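You operate a simulated robot arm through the tools that you are given. There is no shell and no other tool.

The job below is to be done with a simulated two-armed robot. You get a single attempt, and the scene is never put back.

## Task
Brush the swarf patch into the dust pan and tip it in the swarf bin.
Fine: pan beside the patch, open side to it; none strewn; brush and pan back. Set down upright: bench brush. What is to be rubbed or washed off counts as gone when no trace of it is left.

It is judged by the outcome, as a careful person would: the job done as asked, and still so three seconds after it is handed in. It fails if anything else is knocked over, pushed out of place, dropped, spilled or broken.

## Robot
Two 6-joint arms with two-finger parallel grippers on one trunk that stands fixed in place. Base frame: the origin is at the foot of the trunk, x ahead of it, y to its left, z up; the work surface is at about z = 0.9. Units: m, rad, N and s.
The left shoulder is at [0.28, 0.185, 1.155], the right one opposite. With the tool pointing down near the work surface each hand reaches from about 0.56 to 0.94 m from the base axis, measured 20 degrees to its own side. Payload 1.57 kg a hand.
The TCP of each hand is the grasp point between the finger pads, 0.03 m short of the fingertips. In the tool frame z runs along the fingers and y along their closing line. The gripper opens to 0.08 m. The fingers are 0.017 m wide and 0.012 m thick; the gripper's body (0.04 by 0.082 m) begins 0.08 m behind the TCP.
Orientation is that of the tool frame in the base frame, as a unit quaternion [x, y, z, w]. With the fingers straight down and closing along the base's y, the tool's x points along the base's -x, its y along +y and its z along -z.

## Interface
- The arms move only by the tool send_rows. It takes "left_plan", "right_plan" or both (then of equal length, played together; a hand with none holds still); each is text: rows parted by semicolons, each of 6 numbers parted by spaces: the shift along the tool's x, y, z in units of 50 mm (1.0 is 50 mm), then the turn, a rotation vector about the tool's x, y, z in units of 5 degrees (1.0 is 5 degrees). In form: dx dy dz ax ay az; .... A call has 1 to 20 rows; each row shifts and turns the commanded pose from where the row before left it, along the tool's axes as they then stand. "left_hand" and "right_hand" are, for a hand that has rows, the closure, from 0 (fully open) to 1 (shut), set as the call begins (left out, the last holds). A call with a number of a shift or a turn outside -1 to 1 is refused whole. Rows are played at 5 a second. More than 0.05 m and 0.15 rad between two rows, or a gripper value outside its range, and nothing of the call is played. A pose out of reach is approached as far as the arm can. The call stops where the force on the tool passes 40 N (or 10 N more than at its start, if that is more) or the arm is blocked; 0.2 s more then pass. The fingers move at their own pace (about 0.153 m/s each) and stop on an object; they squeeze with about 36 N. The grip force told is the motor's: it shows also when the fingers shut on nothing. Time passes only in rows, and 0.2 s behind the last, so rows that do not move let the fingers close. The reply holds the time, the measured pose of the TCP, the force on the tool along the base axes, the opening and the grip force, in the units named above and with some noise, with the torque about the TCP (base axes, N m) and any sound that the robot's microphone picked up.
- Cameras (640 x 400 px; columns grow to the right, rows downward): "scene" is now at [0.2353, 0.042, 1.6051]; the picture's right is [0.48, -0.88, 0.00], its down [-0.58, -0.31, -0.75] and it looks along [0.66, 0.36, -0.66] (base axes); focal length 269 px, centre (320, 200). "left" rides on the left gripper at [0.072, 0.007, -0.122] in its tool frame; the picture's right is [-0.09, 1.00, 0.00], its down [-0.84, -0.08, -0.54] and it looks along [-0.54, -0.05, 0.84] (tool axes); focal length 238 px, centre (320, 200). "right" rides on the right gripper at [0.072, -0.007, -0.122] in its tool frame; the picture's right is [0.09, 1.00, 0.00], its down [-0.84, 0.08, -0.54] and it looks along [-0.54, 0.05, 0.84] (tool axes); focal length 238 px, centre (320, 200). There is no depth. A picture from a camera that has moved, and an enlarged one, comes with that camera's place and axes in the base frame and with its lens.
- get_image(camera): a new picture of that camera. It takes no simulated time.
- lift_body(by): slides the trunk up (or, below 0, down) by that many m; the arms and the scene camera ride with it, the base frame stays. It gives what a move gives, with no picture.
- head_to(pan, tilt): turns the head with the scene camera to pan (to the left, within 1.501 rad either way) and tilt (down, from -0.506 to 1.204), counted from straight ahead of the robot. It gives what a move gives.
- zoom(camera, box): a new picture of the part [left, top, right, bottom] of that camera's present view, enlarged. It takes no simulated time.
- hand_in(): hands the job in; it is judged then, once.

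Places have to be worked out from the pictures, the camera data and where the tool is seen. Open the grippers and draw the arms clear of the work before you hand the job in, unless the task says otherwise.

The tools are called after "Emit:" as a command line: name --argument value ..., lists and objects as JSON in quotes. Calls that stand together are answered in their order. send_rows: Moves the arms, as the interface text tells. Its arguments: {"type":"object","properties":{"left_plan":{"type":"string"},"left_hand":{"type":"number"},"right_plan":{"type":"string"},"right_hand":{"type":"number"}},"required":[]} The other tools are called the same way: lift_body (by) moves the trunk up or down; head_to (pan, tilt) turns the head that bears the scene camera; get_image (camera) takes a picture; zoom (camera, box) takes an enlarged picture of a part of a camera's view; hand_in () hands the job in.

At the start:

```text
clock: 0.0
left_eef_pos: [0.3918, 0.4417, 1.3677]
left_tool_rot: [-0.001, 1.0, -0.001, 0.0]
left_contact_force: [0.1, 0.2, 0.1]
left_torque: [-0.01, 0.04, -0.01]
left_finger_gap: 0.0798
left_grip_force: 0.1
right_eef_pos: [0.6043, -0.0757, 1.3415]
right_tool_rot: [0.0, 1.0, 0.0, 0.0]
right_contact_force: [0.3, 0.5, 0.1]
right_torque: [-0.03, 0.01, -0.04]
right_finger_gap: 0.08
right_grip_force: 0.0
trunk travel left (down, up): [-0.85, 0.14]
head pan, tilt (commanded): [0.496, 0.717]
```

scene: 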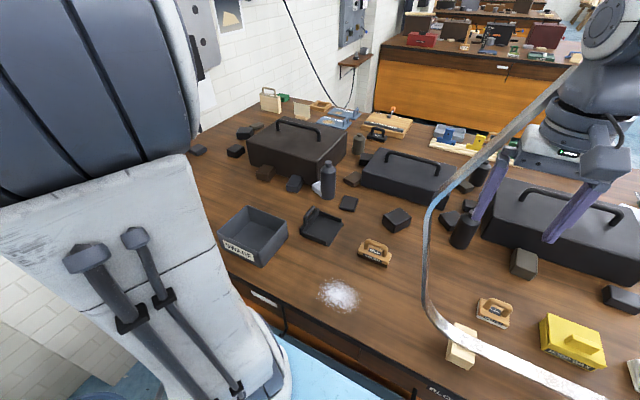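
right: 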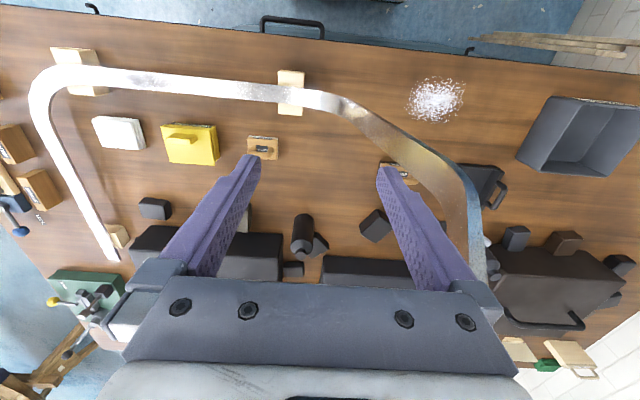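
left: 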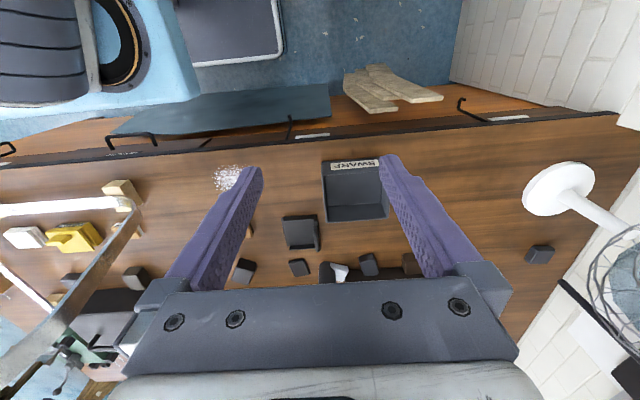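

I start by looking closer at the scene: the swarf patch, the bin, the dust pan and the candidates for the brush.

Emit:
zoom --camera "scene" --box '[200, 180, 420, 320]'

Emit:
zoom --camera "scene" --box '[420, 240, 640, 400]'

Emit:
zoom --camera "right" --box '[360, 60, 640, 240]'

Emit:
zoom --camera "left" --box '[180, 130, 440, 290]'

```text
2.86 times, centred on (310, 250) of scene
camera zoom: at [0.2353, 0.042, 1.6051], right [0.48, -0.88, 0.0], down [-0.58, -0.31, -0.75], along [0.66, 0.36, -0.66], focal length 769 px, centre (349, 57)
```

zoom: 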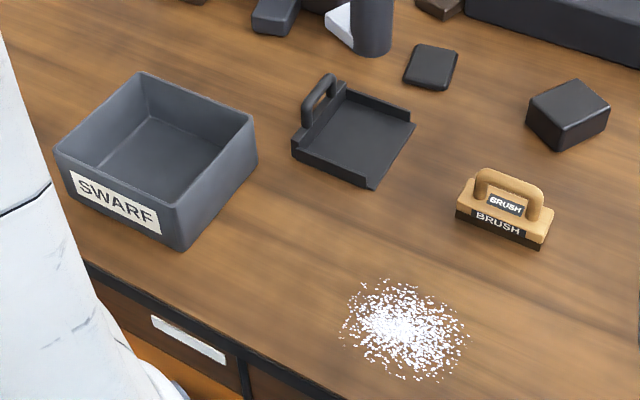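

```text
2.50 times, centred on (530, 320) of scene
camera zoom: at [0.2353, 0.042, 1.6051], right [0.48, -0.88, 0.0], down [-0.58, -0.31, -0.75], along [0.66, 0.36, -0.66], focal length 673 px, centre (-205, -100)
```

zoom: 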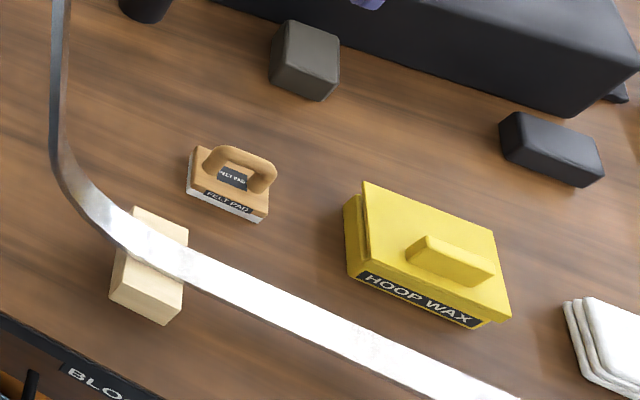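

```text
2.22 times, centred on (500, 150) of right
camera zoom: at [0.5325, -0.0825, 1.4633], right [-0.09, 1.0, 0.0], down [0.84, 0.08, 0.54], along [0.54, 0.05, -0.84], focal length 530 px, centre (-80, 311)
```

zoom: 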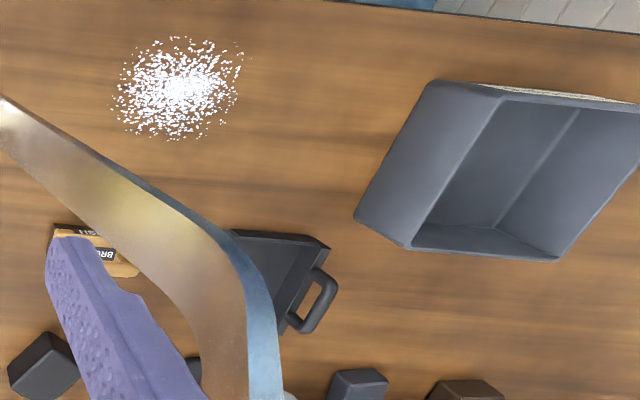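

```text
2.46 times, centred on (310, 210) of left
camera zoom: at [0.3183, 0.4471, 1.4892], right [0.09, 1.0, 0.0], down [0.84, -0.08, 0.54], along [0.54, -0.05, -0.84], focal length 587 px, centre (345, 175)
```

zoom: 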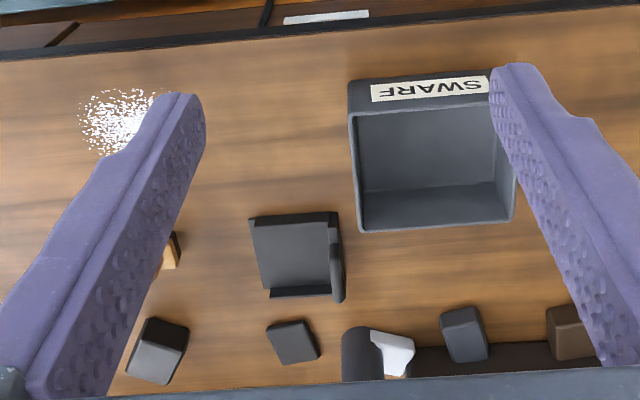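

The patch looks centred near (0.61, 0.185), the pan near (0.81, 0.345) with its open side toward -y, the brush near (0.785, 0.143), and the bin spans x 0.585–0.72, y 0.43–0.61. I zoom in further for details of the handles and pan walls.

Emit:
zoom --camera "scene" --box '[290, 195, 354, 255]'

Emit:
zoom --camera "scene" --box '[345, 225, 409, 275]'

Emit:
zoom --camera "scene" --box '[210, 195, 300, 275]'

Emit:
zoom --camera "left" --box '[270, 200, 340, 270]'

```text
6.67 times, centred on (322, 225) of scene
camera zoom: at [0.2353, 0.042, 1.6051], right [0.48, -0.88, 0.0], down [-0.58, -0.31, -0.75], along [0.66, 0.36, -0.66], focal length 1795 px, centre (307, 33)
```

zoom: 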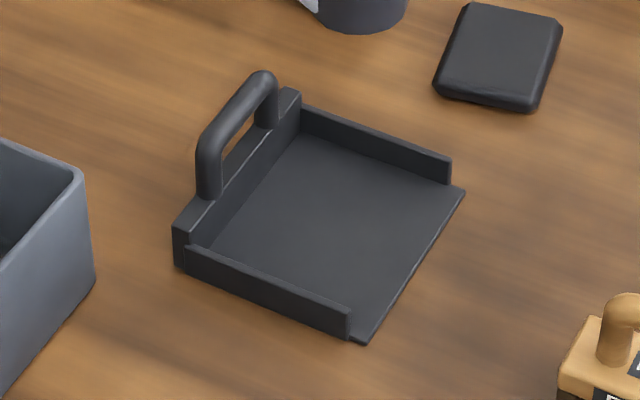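

```text
8.00 times, centred on (377, 250) of scene
camera zoom: at [0.2353, 0.042, 1.6051], right [0.48, -0.88, 0.0], down [-0.58, -0.31, -0.75], along [0.66, 0.36, -0.66], focal length 2154 px, centre (-136, -200)
```

zoom: 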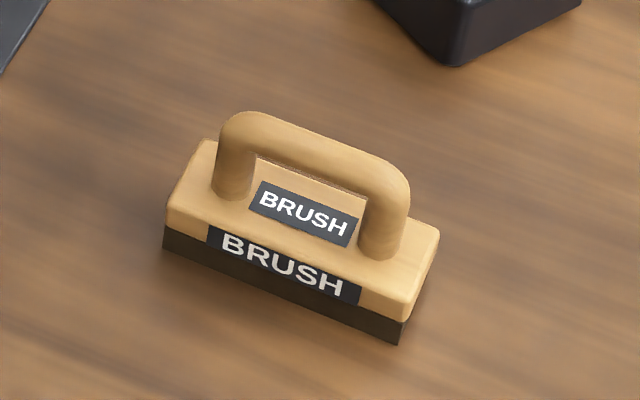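

```text
5.00 times, centred on (255, 235) of scene
camera zoom: at [0.2353, 0.042, 1.6051], right [0.48, -0.88, 0.0], down [-0.58, -0.31, -0.75], along [0.66, 0.36, -0.66], focal length 1346 px, centre (645, 25)
```

zoom: 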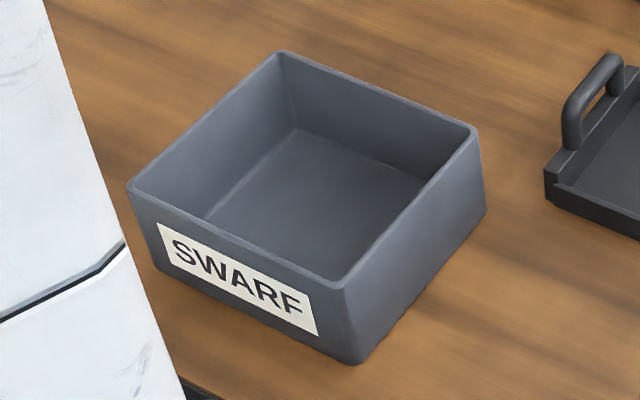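

```text
5.71 times, centred on (305, 235) of left
camera zoom: at [0.3183, 0.4471, 1.4892], right [0.09, 1.0, 0.0], down [0.84, -0.08, 0.54], along [0.54, -0.05, -0.84], focal length 1362 px, centre (406, 0)
```

zoom: 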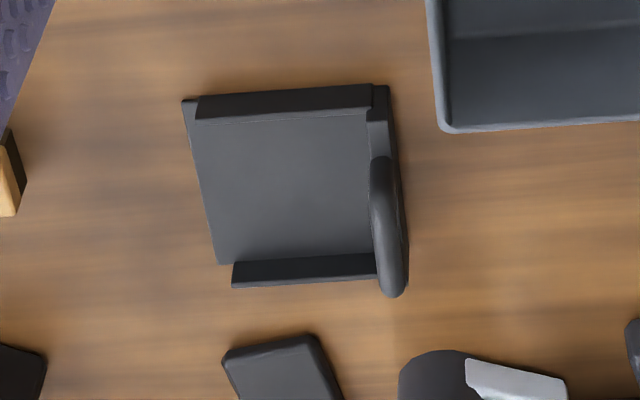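

I need to understand the metal hoop near the right arm, since it may be an obstacle. I turn the head to see it whole.

Emit:
head_to --pan -0.1 --tilt 0.75

Emit:
get_image --camera "scene"

```text
clock: 1.0
left_eef_pos: [0.3914, 0.4404, 1.3671]
left_tool_rot: [0.0, 1.0, 0.001, 0.0]
left_contact_force: [0.2, 0.5, 0.5]
left_torque: [0.01, -0.06, -0.01]
left_finger_gap: 0.0803
left_grip_force: 0.0
right_eef_pos: [0.6035, -0.0755, 1.3421]
right_tool_rot: [0.0, 1.0, 0.0, 0.001]
right_contact_force: [0.0, 0.4, 0.6]
right_torque: [0.0, -0.01, -0.03]
right_finger_gap: 0.0797
right_grip_force: 0.1
trunk travel left (down, up): [-0.85, 0.14]
head pan, tilt (commanded): [-0.099, 0.75]
```

```text
taken
camera scene: at [0.2436, -0.0062, 1.6023], right [-0.1, -1.0, 0.0], down [-0.68, 0.07, -0.73], along [0.73, -0.07, -0.68], focal length 269 px, centre (320, 200)
```

scene: 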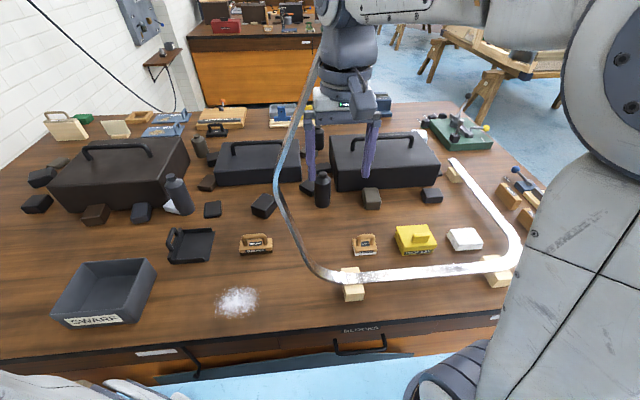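

The hoop's left branch seems to rise up near the right gripper. I zoom in from all cameras to see where it runs and ends.

Emit:
zoom --camera "scene" --box '[240, 0, 440, 130]'

Emit:
zoom --camera "scene" --box '[250, 130, 540, 310]'

Emit:
zoom --camera "left" --box '[0, 160, 200, 400]'

Emit:
zoom --camera "right" --box '[0, 40, 520, 365]'

```text
3.08 times, centred on (340, 65) of scene
camera zoom: at [0.2436, -0.0062, 1.6023], right [-0.1, -1.0, 0.0], down [-0.68, 0.07, -0.73], along [0.73, -0.07, -0.68], focal length 828 px, centre (258, 615)
```

zoom: 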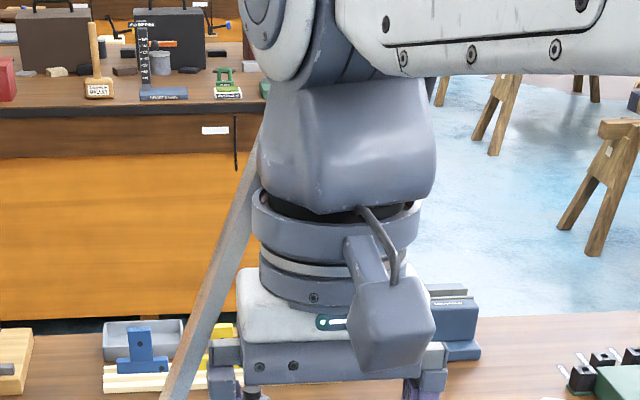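

```text
2.21 times, centred on (395, 220) of scene
camera zoom: at [0.2436, -0.0062, 1.6023], right [-0.1, -1.0, 0.0], down [-0.68, 0.07, -0.73], along [0.73, -0.07, -0.68], focal length 594 px, centre (154, 156)
```

zoom: 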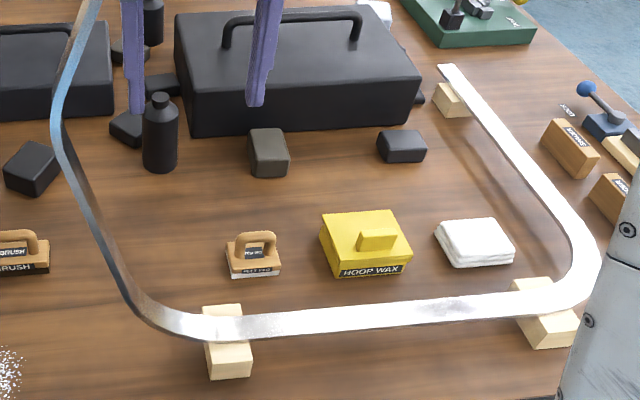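

```text
1.67 times, centred on (100, 280) of left
camera zoom: at [0.3183, 0.4471, 1.4892], right [0.09, 1.0, 0.0], down [0.84, -0.08, 0.54], along [0.54, -0.05, -0.84], focal length 397 px, centre (687, 67)
```

zoom: 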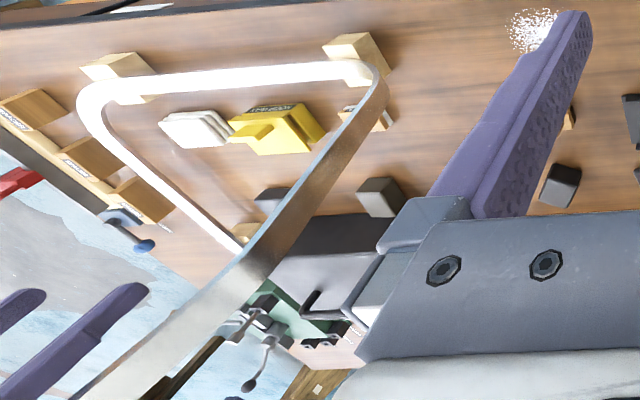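

```text
1.23 times, centred on (260, 202) of right
camera zoom: at [0.5325, -0.0825, 1.4633], right [-0.09, 1.0, 0.0], down [0.84, 0.08, 0.54], along [0.54, 0.05, -0.84], focal length 293 px, centre (394, 197)
```

zoom: 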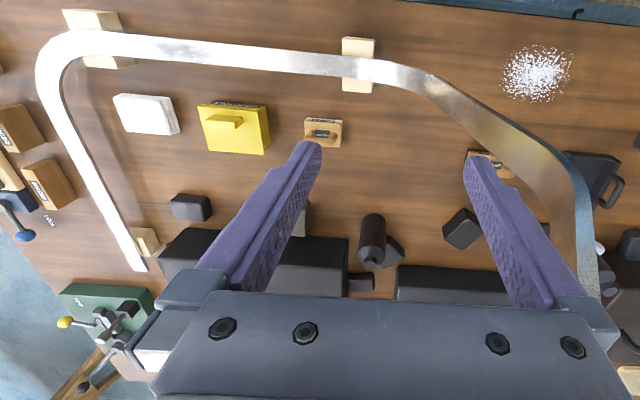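

The hoop's left branch rises from the block near (0.61, -0.03, 1.03) to about (0.66, -0.03, 1.46) right beside the right gripper, so moving the right arm there is risky. I will leave the right arm parked and do the whole job with the left arm; first I turn the head back to the work and move the left hand above the pan handle (about (0.813, 0.394)).

Emit:
head_to --pan 0.45 --tilt 0.8

Emit:
send_rows --left_plan "-0.702 -0.0795 0.3 0 0 0;-0.702 -0.0795 0.3 0 0 0;-0.702 -0.0795 0.3 0 0 0;-0.702 -0.0795 0.3 0 0 0;-0.702 -0.0795 0.3 0 0 0;-0.702 -0.0795 0.3 0 0 0;-0.702 -0.0795 0.3 0 0 0;-0.702 -0.0795 0.3 0 0 0;-0.702 -0.0795 0.3 0 0 0;-0.702 -0.0795 0.3 0 0 0;-0.702 -0.0795 0.3 0 0 0;-0.702 -0.0795 0.3 0 0 0" --left_hand 0

Emit:
get_image --camera "scene"

Emit:
get_image --camera "left"

```text
clock: 2.0
left_eef_pos: [0.3918, 0.4395, 1.3665]
left_tool_rot: [0.0, 1.0, 0.0, 0.0]
left_contact_force: [0.2, -0.7, 0.6]
left_torque: [0.0, 0.0, -0.03]
left_finger_gap: 0.08
left_grip_force: 0.0
right_eef_pos: [0.6035, -0.0759, 1.343]
right_tool_rot: [0.0, 1.0, 0.0, 0.001]
right_contact_force: [-1.0, 0.2, -0.1]
right_torque: [0.0, 0.03, -0.01]
right_finger_gap: 0.08
right_grip_force: 0.1
trunk travel left (down, up): [-0.85, 0.14]
head pan, tilt (commanded): [0.45, 0.799]
```

```text
clock: 4.6
left_eef_pos: [0.8123, 0.3928, 1.1855]
left_tool_rot: [0.0, 1.0, 0.001, -0.001]
left_contact_force: [-0.1, 0.4, 0.2]
left_torque: [-0.01, 0.0, 0.01]
left_finger_gap: 0.08
left_grip_force: 0.1
right_eef_pos: [0.6043, -0.0753, 1.3422]
right_tool_rot: [0.0, 1.0, 0.0, 0.0]
right_contact_force: [-0.1, -0.2, -0.1]
right_torque: [-0.04, 0.0, -0.02]
right_finger_gap: 0.0801
right_grip_force: 0.1
trunk travel left (down, up): [-0.85, 0.14]
head pan, tilt (commanded): [0.45, 0.799]
```

```text
taken
camera scene: at [0.2337, 0.0371, 1.5983], right [0.44, -0.9, 0.0], down [-0.65, -0.31, -0.7], along [0.63, 0.3, -0.72], focal length 269 px, centre (320, 200)
```

scene: 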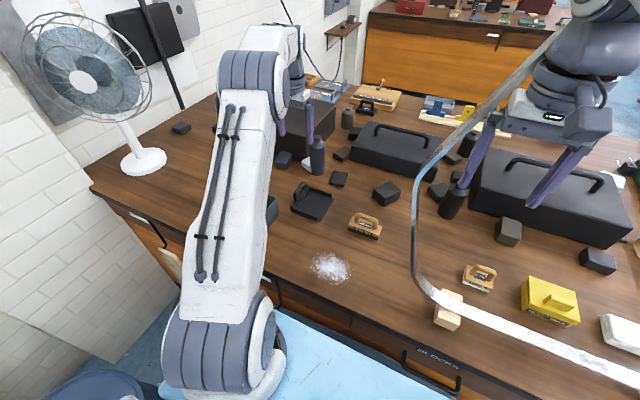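

```text
taken
camera left: at [0.7388, 0.3993, 1.3082], right [0.09, 1.0, 0.0], down [0.84, -0.08, 0.54], along [0.54, -0.05, -0.84], focal length 238 px, centre (320, 200)
```

left: 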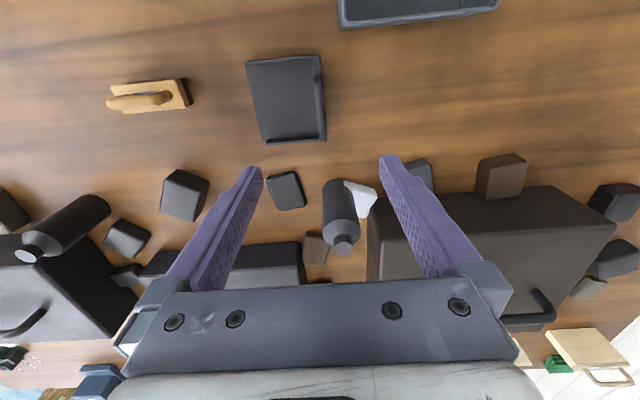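

The left hand is over the pan. I zoom the left camera on the pan and brush to locate the handles precisely.

Emit:
zoom --camera "left" --box '[225, 35, 345, 155]'

Emit:
zoom --camera "scene" --box '[270, 160, 400, 240]'

Emit:
zoom --camera "left" --box '[85, 50, 215, 140]'

Emit:
zoom --camera "scene" --box '[10, 0, 170, 180]'

```text
3.33 times, centred on (285, 95) of left
camera zoom: at [0.7388, 0.3993, 1.3082], right [0.09, 1.0, 0.0], down [0.84, -0.08, 0.54], along [0.54, -0.05, -0.84], focal length 794 px, centre (437, 550)
```

zoom: 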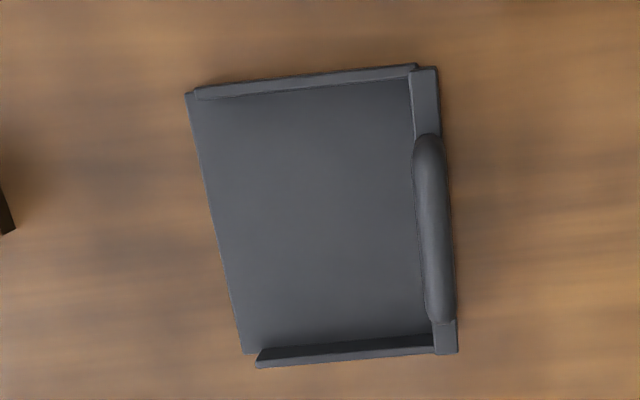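

```text
4.92 times, centred on (335, 200) of scene
camera zoom: at [0.2337, 0.0371, 1.5983], right [0.44, -0.9, 0.0], down [-0.65, -0.31, -0.7], along [0.63, 0.3, -0.72], focal length 1326 px, centre (246, 200)
```

zoom: 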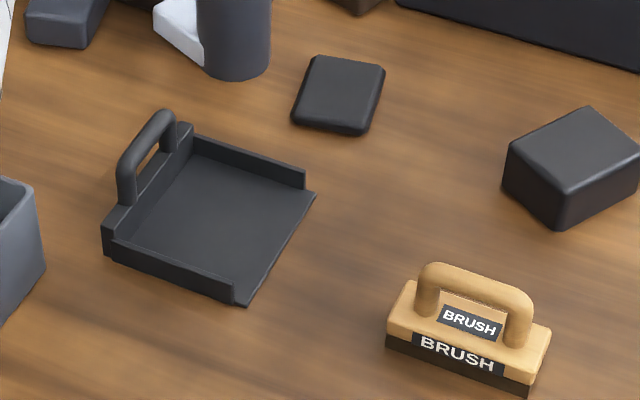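

```text
4.44 times, centred on (150, 95) of left
camera zoom: at [0.7388, 0.3993, 1.3082], right [0.09, 1.0, 0.0], down [0.84, -0.08, 0.54], along [0.54, -0.05, -0.84], focal length 1059 px, centre (1076, 667)
```

zoom: 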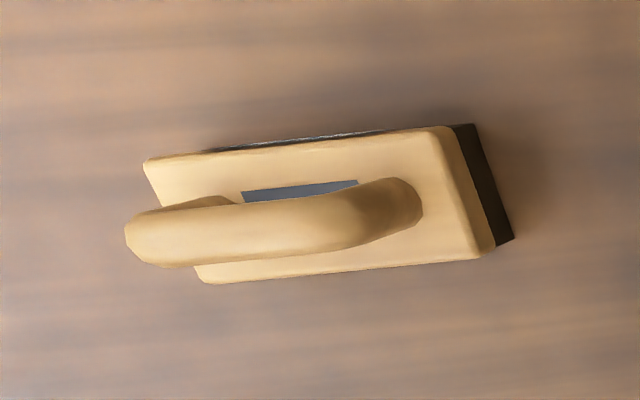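

```text
2.22 times, centred on (90, 90) of scene
camera zoom: at [0.2337, 0.0371, 1.5983], right [0.44, -0.9, 0.0], down [-0.65, -0.31, -0.7], along [0.63, 0.3, -0.72], focal length 598 px, centre (831, 444)
```

zoom: 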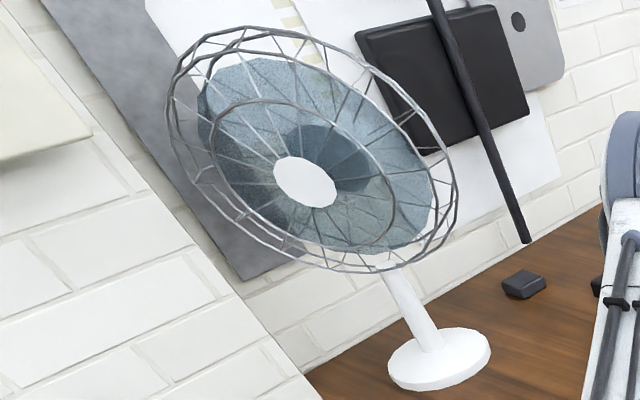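

The fan may be running, so I'll tip low into the bin later. The handle centre is about (0.808, 0.392), bar centre z≈0.957; I descend to just above it and check.

Emit:
send_rows --left_plan "0.043 -0.008 0.8 0 0 0;0.043 -0.008 0.8 0 0 0;0 0 0.8 0 0 0;0 0 0.8 0 0 0;0 0 0.7 0 0 0"

Emit:
get_image --camera "scene"

Emit:
get_image --camera "left"

Emit:
zoom --camera "scene" --box '[260, 150, 360, 230]'

Emit:
zoom --camera "scene" --box '[10, 0, 170, 180]'

```text
clock: 5.8
left_eef_pos: [0.8092, 0.3907, 0.9907]
left_tool_rot: [0.0, 1.0, 0.001, 0.0]
left_contact_force: [0.7, 1.1, 0.7]
left_torque: [0.04, 0.02, 0.0]
left_finger_gap: 0.0802
left_grip_force: 0.1
right_eef_pos: [0.6032, -0.0763, 1.3415]
right_tool_rot: [-0.001, 1.0, 0.0, 0.001]
right_contact_force: [0.7, -0.2, -0.2]
right_torque: [0.01, 0.05, -0.01]
right_finger_gap: 0.0798
right_grip_force: 0.1
trunk travel left (down, up): [-0.85, 0.14]
head pan, tilt (commanded): [0.45, 0.799]
```

```text
taken
camera scene: at [0.2338, 0.0371, 1.5983], right [0.44, -0.9, 0.0], down [-0.65, -0.31, -0.7], along [0.63, 0.3, -0.72], focal length 269 px, centre (320, 200)
```

scene: 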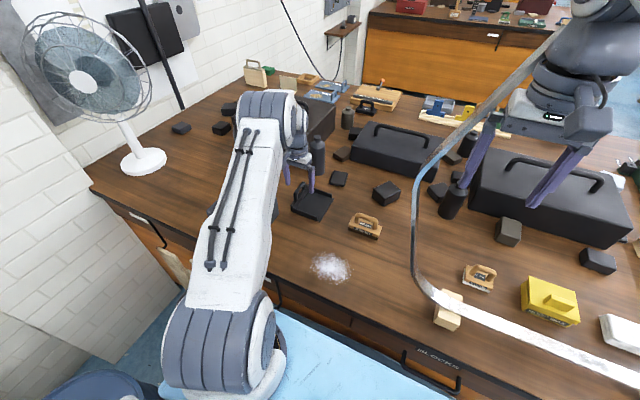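

```text
taken
camera left: at [0.736, 0.3981, 1.1128], right [0.09, 1.0, 0.0], down [0.84, -0.08, 0.54], along [0.54, -0.05, -0.84], focal length 238 px, centre (320, 200)
```

left: 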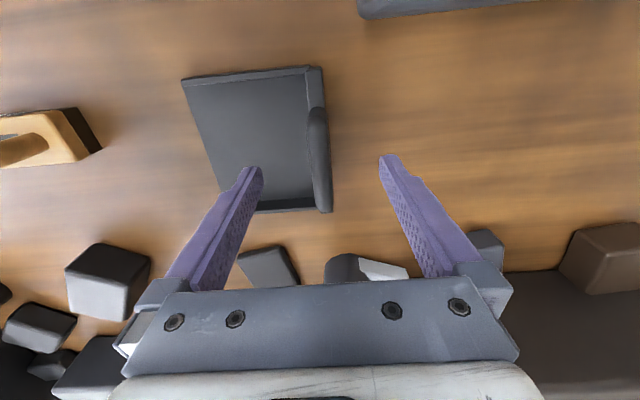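

```text
5.00 times, centred on (310, 190) of scene
camera zoom: at [0.2338, 0.0371, 1.5983], right [0.44, -0.9, 0.0], down [-0.65, -0.31, -0.7], along [0.63, 0.3, -0.72], focal length 1346 px, centre (370, 250)
```

zoom: 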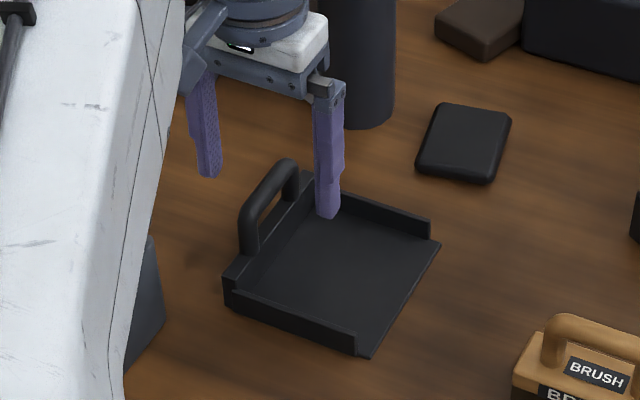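

```text
2.22 times, centred on (90, 90) of scene
camera zoom: at [0.2338, 0.0371, 1.5983], right [0.44, -0.9, 0.0], down [-0.65, -0.31, -0.7], along [0.63, 0.3, -0.72], focal length 598 px, centre (831, 444)
```

zoom: 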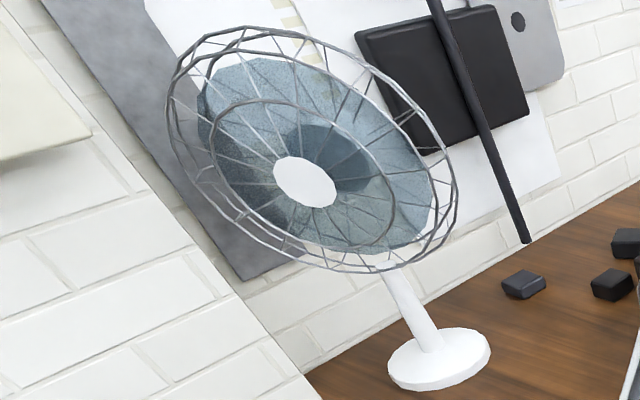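

The handle is well centred between the fingers. I lower 30 mm to z≈0.961 and then close the gripper.

Emit:
send_rows --left_plan "0 0 0.3 0 0 0;0 0 0.28 0 0 0;0 0 0 0 0 0"

Emit:
zoom --camera "scene" --box '[260, 150, 360, 230]'

Emit:
zoom --camera "left" --box '[160, 40, 440, 215]'

```text
clock: 6.6
left_eef_pos: [0.8082, 0.3915, 0.9624]
left_tool_rot: [0.0, 1.0, 0.0, 0.0]
left_contact_force: [-0.3, -1.3, 0.0]
left_torque: [0.0, -0.01, 0.04]
left_finger_gap: 0.0802
left_grip_force: 0.1
right_eef_pos: [0.6043, -0.076, 1.3415]
right_tool_rot: [0.0, 1.0, 0.0, 0.0]
right_contact_force: [-0.9, 0.3, 0.0]
right_torque: [-0.04, 0.03, 0.03]
right_finger_gap: 0.0802
right_grip_force: 0.1
trunk travel left (down, up): [-0.85, 0.14]
head pan, tilt (commanded): [0.45, 0.799]
```

```text
5.00 times, centred on (310, 190) of scene
camera zoom: at [0.2339, 0.0371, 1.5983], right [0.44, -0.9, 0.0], down [-0.65, -0.31, -0.7], along [0.63, 0.3, -0.72], focal length 1346 px, centre (370, 250)
```

zoom: 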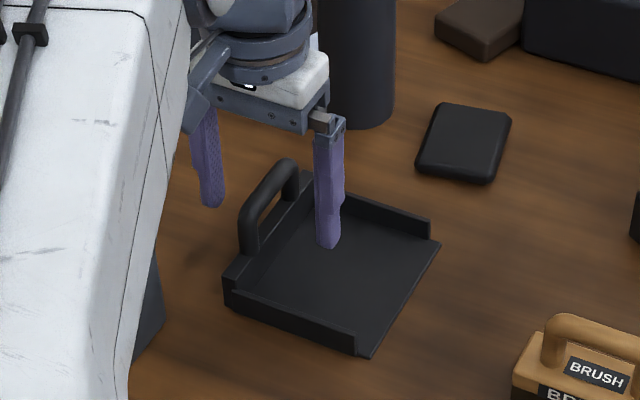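

```text
2.29 times, centred on (300, 128) of left
camera zoom: at [0.7354, 0.3981, 1.0845], right [0.09, 1.0, 0.0], down [0.84, -0.08, 0.54], along [0.54, -0.05, -0.84], focal length 545 px, centre (366, 366)
```

zoom: 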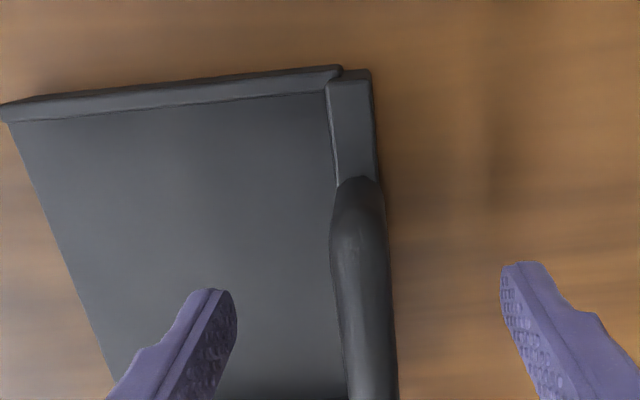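

Tips are clear of the pan floor and wall, straddling the bar. I close on the handle.

Emit:
send_rows --left_plan "0 0 0 0 0 0;0 0 0 0 0 0;0 0 0 0 0 0;0 0 0 0 0 0" --left_hand 1

Emit:
zoom --camera "scene" --box '[260, 150, 360, 230]'

```text
clock: 7.6
left_eef_pos: [0.8091, 0.391, 0.9623]
left_tool_rot: [0.0, 1.0, 0.0, 0.0]
left_contact_force: [0.5, 0.3, -0.8]
left_torque: [-0.01, -0.04, 0.01]
left_finger_gap: 0.0131
left_grip_force: 29.6
right_eef_pos: [0.6044, -0.0762, 1.3414]
right_tool_rot: [0.0, 1.0, 0.0, 0.0]
right_contact_force: [0.2, 0.0, 0.3]
right_torque: [-0.04, 0.01, 0.01]
right_finger_gap: 0.0803
right_grip_force: 0.0
trunk travel left (down, up): [-0.85, 0.14]
head pan, tilt (commanded): [0.45, 0.799]
```

```text
5.00 times, centred on (310, 190) of scene
camera zoom: at [0.2338, 0.0371, 1.5983], right [0.44, -0.9, 0.0], down [-0.65, -0.31, -0.7], along [0.63, 0.3, -0.72], focal length 1346 px, centre (370, 250)
```

zoom: 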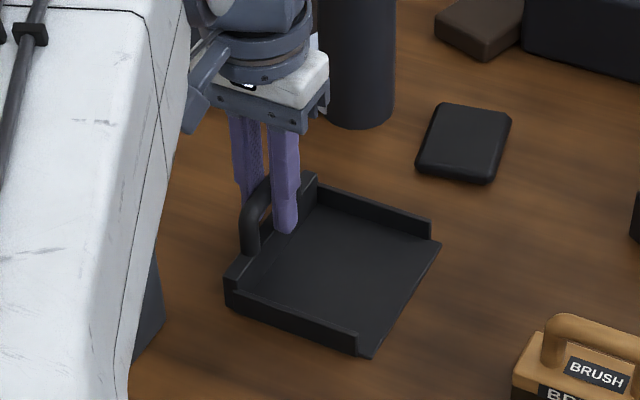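

Handle held (gap 13 mm, 30 N). I lift it 70 mm, shifting 30 mm toward -y to stay clear of the bin, and check that it hangs level.

Emit:
send_rows --left_plan "0 0 -0.3 0 0 0;0 0 -0.4 0 0 0;0 -0.3 -0.4 0 0 0;0 -0.3 -0.3 0 0 0;0 0 0 0 0 0"

Emit:
get_image --camera "scene"

Emit:
zoom --camera "scene" --box '[260, 130, 400, 230]'

```text
clock: 8.8
left_eef_pos: [0.8095, 0.3622, 1.0347]
left_tool_rot: [0.0, 1.0, 0.0, 0.0]
left_contact_force: [-0.1, -0.9, -0.5]
left_torque: [0.02, 0.01, 0.02]
left_finger_gap: 0.013
left_grip_force: 29.7
right_eef_pos: [0.6036, -0.0757, 1.3421]
right_tool_rot: [0.0, 1.0, 0.001, -0.001]
right_contact_force: [-0.4, -0.2, 0.1]
right_torque: [0.0, 0.0, -0.05]
right_finger_gap: 0.0799
right_grip_force: 0.0
trunk travel left (down, up): [-0.85, 0.14]
head pan, tilt (commanded): [0.45, 0.799]
```

```text
taken
camera scene: at [0.2338, 0.037, 1.5983], right [0.44, -0.9, 0.0], down [-0.65, -0.31, -0.7], along [0.63, 0.3, -0.72], focal length 269 px, centre (320, 200)
```

scene: 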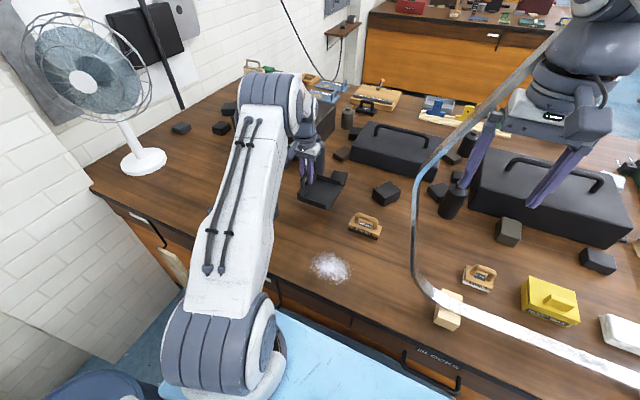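

```text
4.00 times, centred on (330, 180) of scene
camera zoom: at [0.2338, 0.037, 1.5983], right [0.44, -0.9, 0.0], down [-0.65, -0.31, -0.7], along [0.63, 0.3, -0.72], focal length 1077 px, centre (280, 280)
```

zoom: 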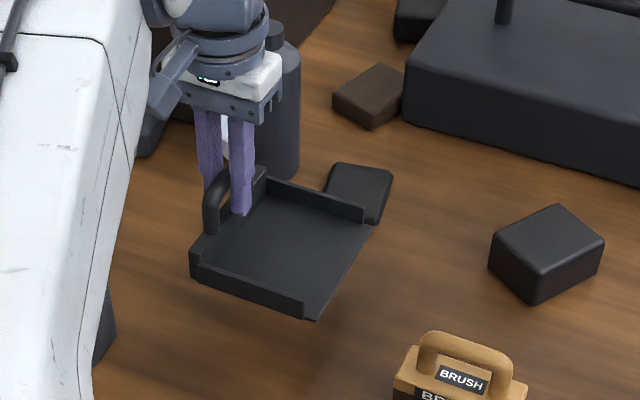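

The pan hangs level. I carry it 0.2 m toward the robot to beside the patch, staying at this height.

Emit:
send_rows --left_plan "0.6 0 0 0 0 0;0.8 0 0 0 0 0;0.8 0 0 0 0 0;0.8 0 0 0 0 0;0.6 0 0 0 0 0;0.36 0 0 0 0 0;0 0 0.4 0 0 0;0 0 0 0 0 0"

Emit:
get_image --camera "scene"

Emit:
get_image --camera "left"

Emit:
zoom --camera "scene" --box '[250, 200, 390, 300]'

```text
clock: 10.6
left_eef_pos: [0.6107, 0.3606, 1.0133]
left_tool_rot: [0.0, 1.0, 0.0, 0.001]
left_contact_force: [0.5, -0.8, -2.0]
left_torque: [0.03, 0.0, 0.04]
left_finger_gap: 0.0135
left_grip_force: 29.6
right_eef_pos: [0.6046, -0.0758, 1.3422]
right_tool_rot: [0.0, 1.0, 0.0, 0.0]
right_contact_force: [0.1, -0.4, 0.6]
right_torque: [0.01, 0.0, -0.05]
right_finger_gap: 0.0802
right_grip_force: 0.1
trunk travel left (down, up): [-0.85, 0.14]
head pan, tilt (commanded): [0.45, 0.799]
```

```text
taken
camera scene: at [0.234, 0.0372, 1.5982], right [0.44, -0.9, 0.0], down [-0.65, -0.31, -0.7], along [0.63, 0.3, -0.72], focal length 269 px, centre (320, 200)
```

scene: 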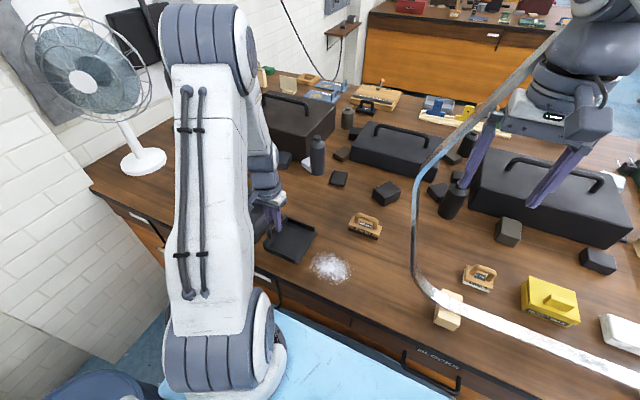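

```text
taken
camera left: at [0.5379, 0.3682, 1.1349], right [0.09, 1.0, 0.0], down [0.84, -0.08, 0.54], along [0.54, -0.05, -0.84], focal length 238 px, centre (320, 200)
```

left: 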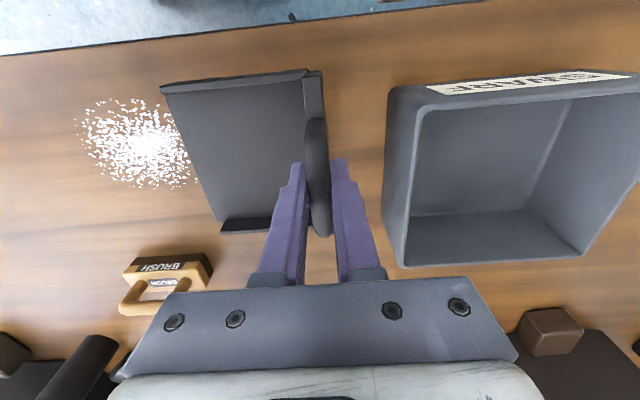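

```text
4.00 times, centred on (320, 250) of scene
camera zoom: at [0.234, 0.0372, 1.5982], right [0.44, -0.9, 0.0], down [-0.65, -0.31, -0.7], along [0.63, 0.3, -0.72], focal length 1077 px, centre (320, 0)
```

zoom: 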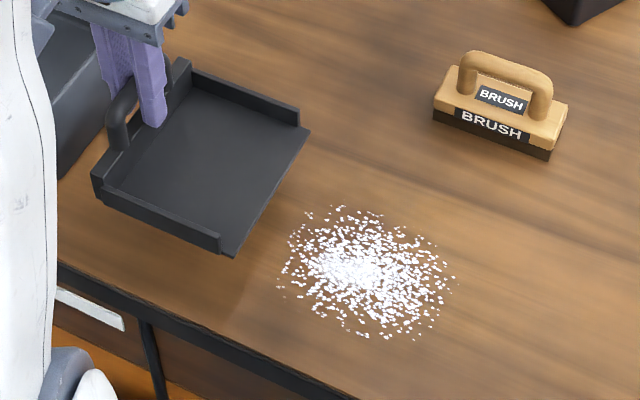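

The pan hovers beside the patch: its lip would land at y≈0.256 while the patch spans x 0.568–0.657, y 0.122–0.247, so it's clear by ~9 mm and centred. I lower it to the bench.

Emit:
send_rows --left_plan "0 0 0.3 0 0 0;0 0 0.3 0 0 0;0 0 0.2 0 0 0;0 0 0.1 0 0 0;0 0 0.1 0 0 0;0 0 0 0 0 0"

Emit:
zoom --camera "scene" --box '[250, 200, 390, 300]'

Emit:
get_image --camera "left"

```text
clock: 12.0
left_eef_pos: [0.6112, 0.3619, 0.963]
left_tool_rot: [0.0, 1.0, 0.0, -0.001]
left_contact_force: [0.2, 1.3, 1.5]
left_torque: [-0.01, 0.18, -0.02]
left_finger_gap: 0.0131
left_grip_force: 29.8
right_eef_pos: [0.604, -0.0767, 1.3423]
right_tool_rot: [0.0, 1.0, 0.001, 0.0]
right_contact_force: [0.0, 0.1, 0.8]
right_torque: [0.04, 0.0, -0.04]
right_finger_gap: 0.0801
right_grip_force: 0.0
trunk travel left (down, up): [-0.85, 0.14]
head pan, tilt (commanded): [0.45, 0.799]
```

```text
4.00 times, centred on (320, 250) of scene
camera zoom: at [0.2337, 0.0371, 1.5984], right [0.44, -0.9, 0.0], down [-0.65, -0.31, -0.7], along [0.63, 0.3, -0.72], focal length 1077 px, centre (320, 0)
```

zoom: 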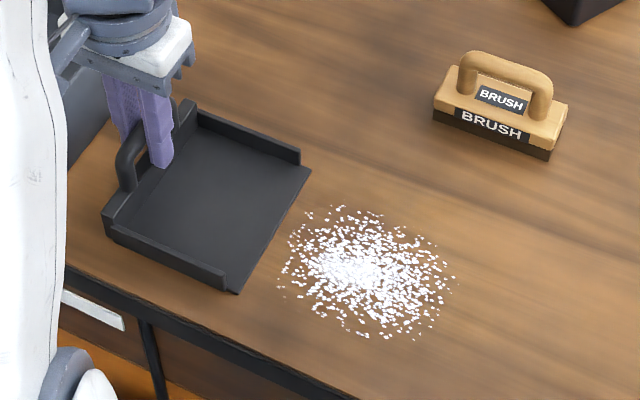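

```text
taken
camera left: at [0.5378, 0.3683, 1.0848], right [0.09, 1.0, 0.0], down [0.84, -0.08, 0.54], along [0.54, -0.05, -0.84], focal length 238 px, centre (320, 200)
```

left: 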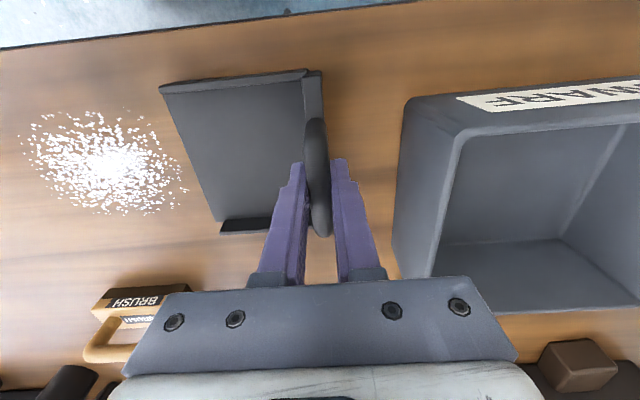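

The pan sits flat with its lip at y≈0.258, x 0.556–0.674, open side to the patch. I open only partly (bin rim is near) and raise the hand straight up.

Emit:
send_rows --left_plan "0 0 0 0 0 0;0 0 0 0 0 0;0 0 -0.2 0 0 0;0 0 -0.5 0 0 0;0 0 -0.9 0 0 0;0 0 -0.9 0 0 0;0 0 -0.9 0 0 0;0 0 -0.6 0 0 0" --left_hand 0.6

Emit:
zoom --camera "scene" --box '[250, 200, 390, 300]'

Emit:
get_image --camera "left"

```text
clock: 13.8
left_eef_pos: [0.61, 0.3635, 1.1646]
left_tool_rot: [0.0, 1.0, 0.0, 0.0]
left_contact_force: [-0.5, 0.0, 0.2]
left_torque: [-0.02, 0.01, -0.01]
left_finger_gap: 0.0319
left_grip_force: 0.1
right_eef_pos: [0.6035, -0.0775, 1.3413]
right_tool_rot: [0.0, 1.0, 0.0, 0.0]
right_contact_force: [0.2, -0.9, 0.6]
right_torque: [-0.01, -0.02, -0.02]
right_finger_gap: 0.0798
right_grip_force: 0.0
trunk travel left (down, up): [-0.85, 0.14]
head pan, tilt (commanded): [0.45, 0.799]
```

```text
4.00 times, centred on (320, 250) of scene
camera zoom: at [0.2337, 0.037, 1.5983], right [0.44, -0.9, 0.0], down [-0.65, -0.31, -0.7], along [0.63, 0.3, -0.72], focal length 1077 px, centre (320, 0)
```

zoom: 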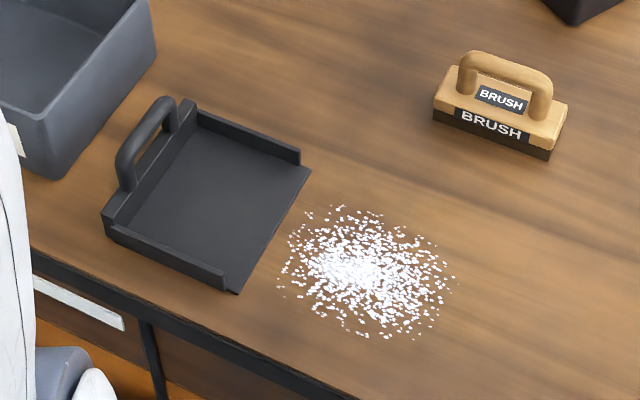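

```text
taken
camera left: at [0.5373, 0.3702, 1.2864], right [0.09, 1.0, 0.0], down [0.84, -0.08, 0.54], along [0.54, -0.05, -0.84], focal length 238 px, centre (320, 200)
```

left: 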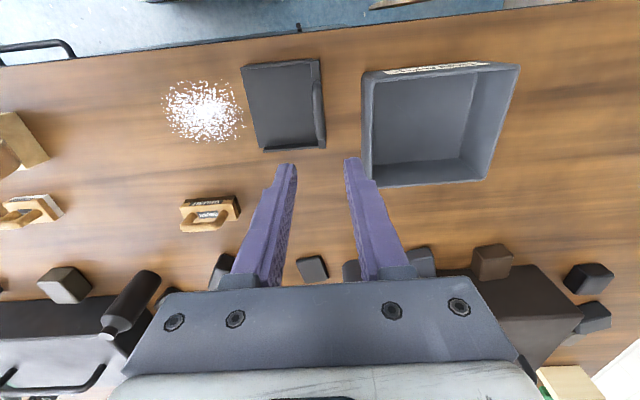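

The pan stayed put. Next I move above the brush (about (0.784, 0.141)) and begin turning the hand 90° so the fingers close across its handle.

Emit:
send_rows --left_plan "-0.497 -0.636 0 0 0 0;-0.497 -0.636 0 0 0 0;-0.497 -0.636 0 0 0 0;-0.497 -0.636 0 0 0 0;-0.497 -0.636 0 0 0 0;-0.497 -0.636 0 0 0 0;-0.497 -0.636 0 0 0 0;0 0 0 0 0 1;0 0 0 0 0 1;0 0 0 0 0 1;0 0 0 0 0 1;0 0 0 0 0 1;0 0 0 0 0 1;0 0 0 0 0 1;0 0 0 0 0 1;0 0 0 0 0 1;0 0 0 0 0 1" --left_hand 0

Emit:
get_image --camera "scene"

```text
clock: 17.4
left_eef_pos: [0.7856, 0.1401, 1.163]
left_tool_rot: [0.423, 0.906, 0.0, 0.0]
left_contact_force: [-0.6, 0.4, 0.8]
left_torque: [0.0, 0.02, 0.03]
left_finger_gap: 0.0801
left_grip_force: 0.0
right_eef_pos: [0.605, -0.0762, 1.3414]
right_tool_rot: [-0.001, 1.0, 0.0, -0.001]
right_contact_force: [-0.1, 0.5, 0.4]
right_torque: [-0.01, 0.02, -0.01]
right_finger_gap: 0.0801
right_grip_force: 0.1
trunk travel left (down, up): [-0.85, 0.14]
head pan, tilt (commanded): [0.45, 0.799]
```

```text
taken
camera scene: at [0.2338, 0.037, 1.5983], right [0.44, -0.9, 0.0], down [-0.65, -0.31, -0.7], along [0.63, 0.3, -0.72], focal length 269 px, centre (320, 200)
```

scene: 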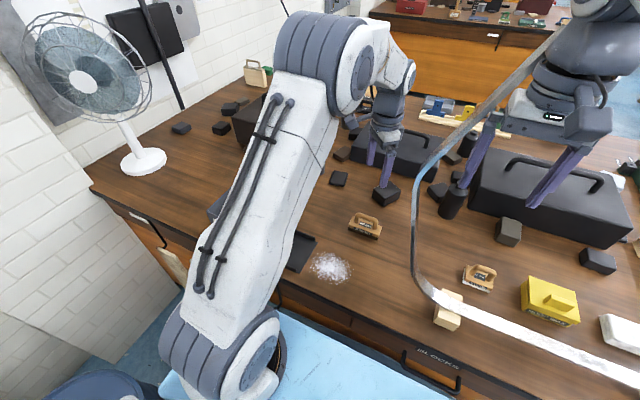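

The arm is clear of the hoop. I finish the 90° turn and look with the left camera.

Emit:
send_rows --left_plan "0 0 0 0 0 1;0 0 0 0 0 1;0 0 0 0 0 1;0 0 0 0 0 1;0 0 0 0 0 1;0 0 0 0 0 1;0 0 0 0 0 1;0 0 0 0 0 1"

Emit:
get_image --camera "left"

Emit:
zoom --camera "scene" --box '[320, 140, 440, 250]'

```text
clock: 19.2
left_eef_pos: [0.7859, 0.1387, 1.163]
left_tool_rot: [0.709, 0.706, -0.001, 0.0]
left_contact_force: [0.5, 0.6, -0.5]
left_torque: [-0.01, -0.03, 0.02]
left_finger_gap: 0.08
left_grip_force: 0.1
right_eef_pos: [0.6045, -0.0759, 1.3427]
right_tool_rot: [0.001, 1.0, 0.0, 0.0]
right_contact_force: [-0.6, 0.8, 0.3]
right_torque: [-0.03, 0.01, 0.01]
right_finger_gap: 0.0801
right_grip_force: 0.1
trunk travel left (down, up): [-0.85, 0.14]
head pan, tilt (commanded): [0.45, 0.799]
```

```text
taken
camera left: at [0.7904, 0.2113, 1.2854], right [1.0, -0.09, 0.0], down [-0.08, -0.84, 0.54], along [-0.05, -0.54, -0.84], focal length 238 px, centre (320, 200)
```

left: 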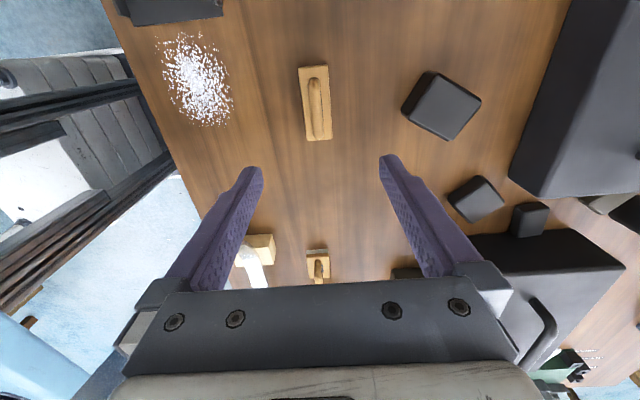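

```text
3.64 times, centred on (380, 195) of scene
camera zoom: at [0.2338, 0.037, 1.5983], right [0.44, -0.9, 0.0], down [-0.65, -0.31, -0.7], along [0.63, 0.3, -0.72], focal length 979 px, centre (102, 218)
```

zoom: 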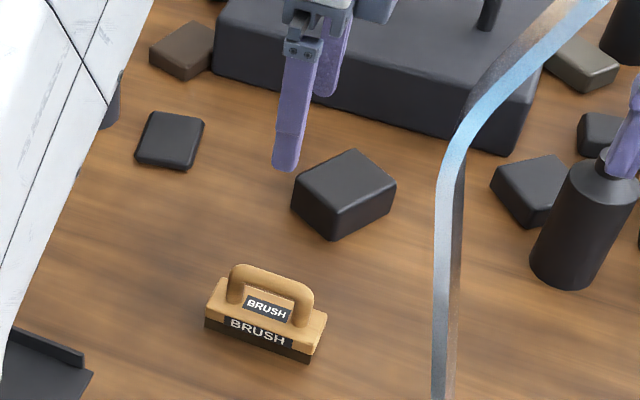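

Now the left camera views the brush from above; I zoom to fix its centre and angle.

Emit:
zoom --camera "left" --box '[260, 50, 380, 150]'

```text
4.00 times, centred on (320, 100) of left
camera zoom: at [0.7904, 0.2113, 1.2854], right [1.0, -0.09, 0.0], down [-0.08, -0.84, 0.54], along [-0.05, -0.54, -0.84], focal length 953 px, centre (320, 600)
```

zoom: 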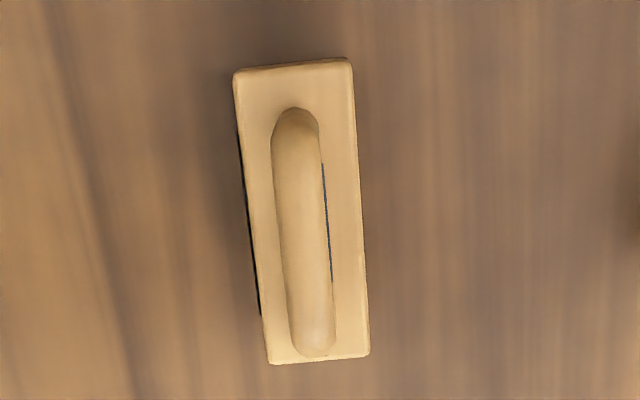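

Brush block spans x≈0.760–0.799, y≈0.091–0.190, handle bar centre at (0.780, 0.141, ~0.968), square with the axes. I descend to just above with a small correction.

Emit:
send_rows --left_plan "0.02 -0.04 0.7 0 0 0;0.02 -0.04 0.7 0 0 0;0 0 0.7 0 0 0;0 0 0.7 0 0 0;0 0 0.56 0 0 0;0 0 0 0 0 0"

Emit:
zoom --camera "left" --box '[220, 20, 420, 220]'

Emit:
zoom --camera "scene" --box '[320, 160, 420, 250]'

```text
clock: 20.6
left_eef_pos: [0.7815, 0.1413, 0.9932]
left_tool_rot: [0.707, 0.707, 0.0, 0.0]
left_contact_force: [-0.3, -0.4, 0.7]
left_torque: [0.01, -0.02, -0.01]
left_finger_gap: 0.08
left_grip_force: 0.1
right_eef_pos: [0.6034, -0.0768, 1.3421]
right_tool_rot: [0.0, 1.0, 0.0, 0.0]
right_contact_force: [0.2, 0.2, 0.8]
right_torque: [0.03, 0.05, 0.0]
right_finger_gap: 0.08
right_grip_force: 0.1
trunk travel left (down, up): [-0.85, 0.14]
head pan, tilt (commanded): [0.45, 0.799]
```

```text
2.00 times, centred on (320, 120) of left
camera zoom: at [0.7867, 0.2135, 1.1167], right [1.0, -0.09, 0.0], down [-0.08, -0.84, 0.54], along [-0.05, -0.54, -0.84], focal length 477 px, centre (320, 360)
```

zoom: 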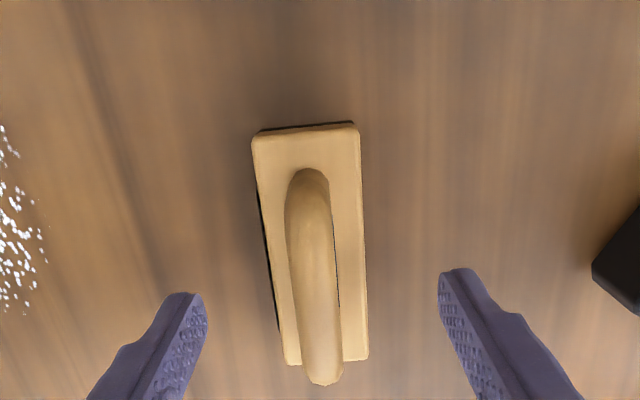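

```text
4.44 times, centred on (370, 205) of scene
camera zoom: at [0.2339, 0.037, 1.5983], right [0.44, -0.9, 0.0], down [-0.65, -0.31, -0.7], along [0.63, 0.3, -0.72], focal length 1197 px, centre (98, 178)
```

zoom: 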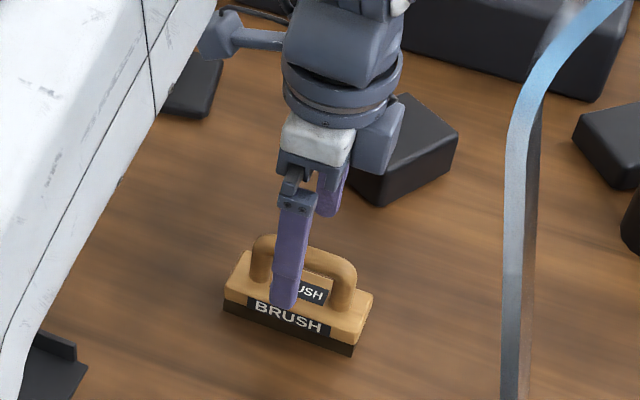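

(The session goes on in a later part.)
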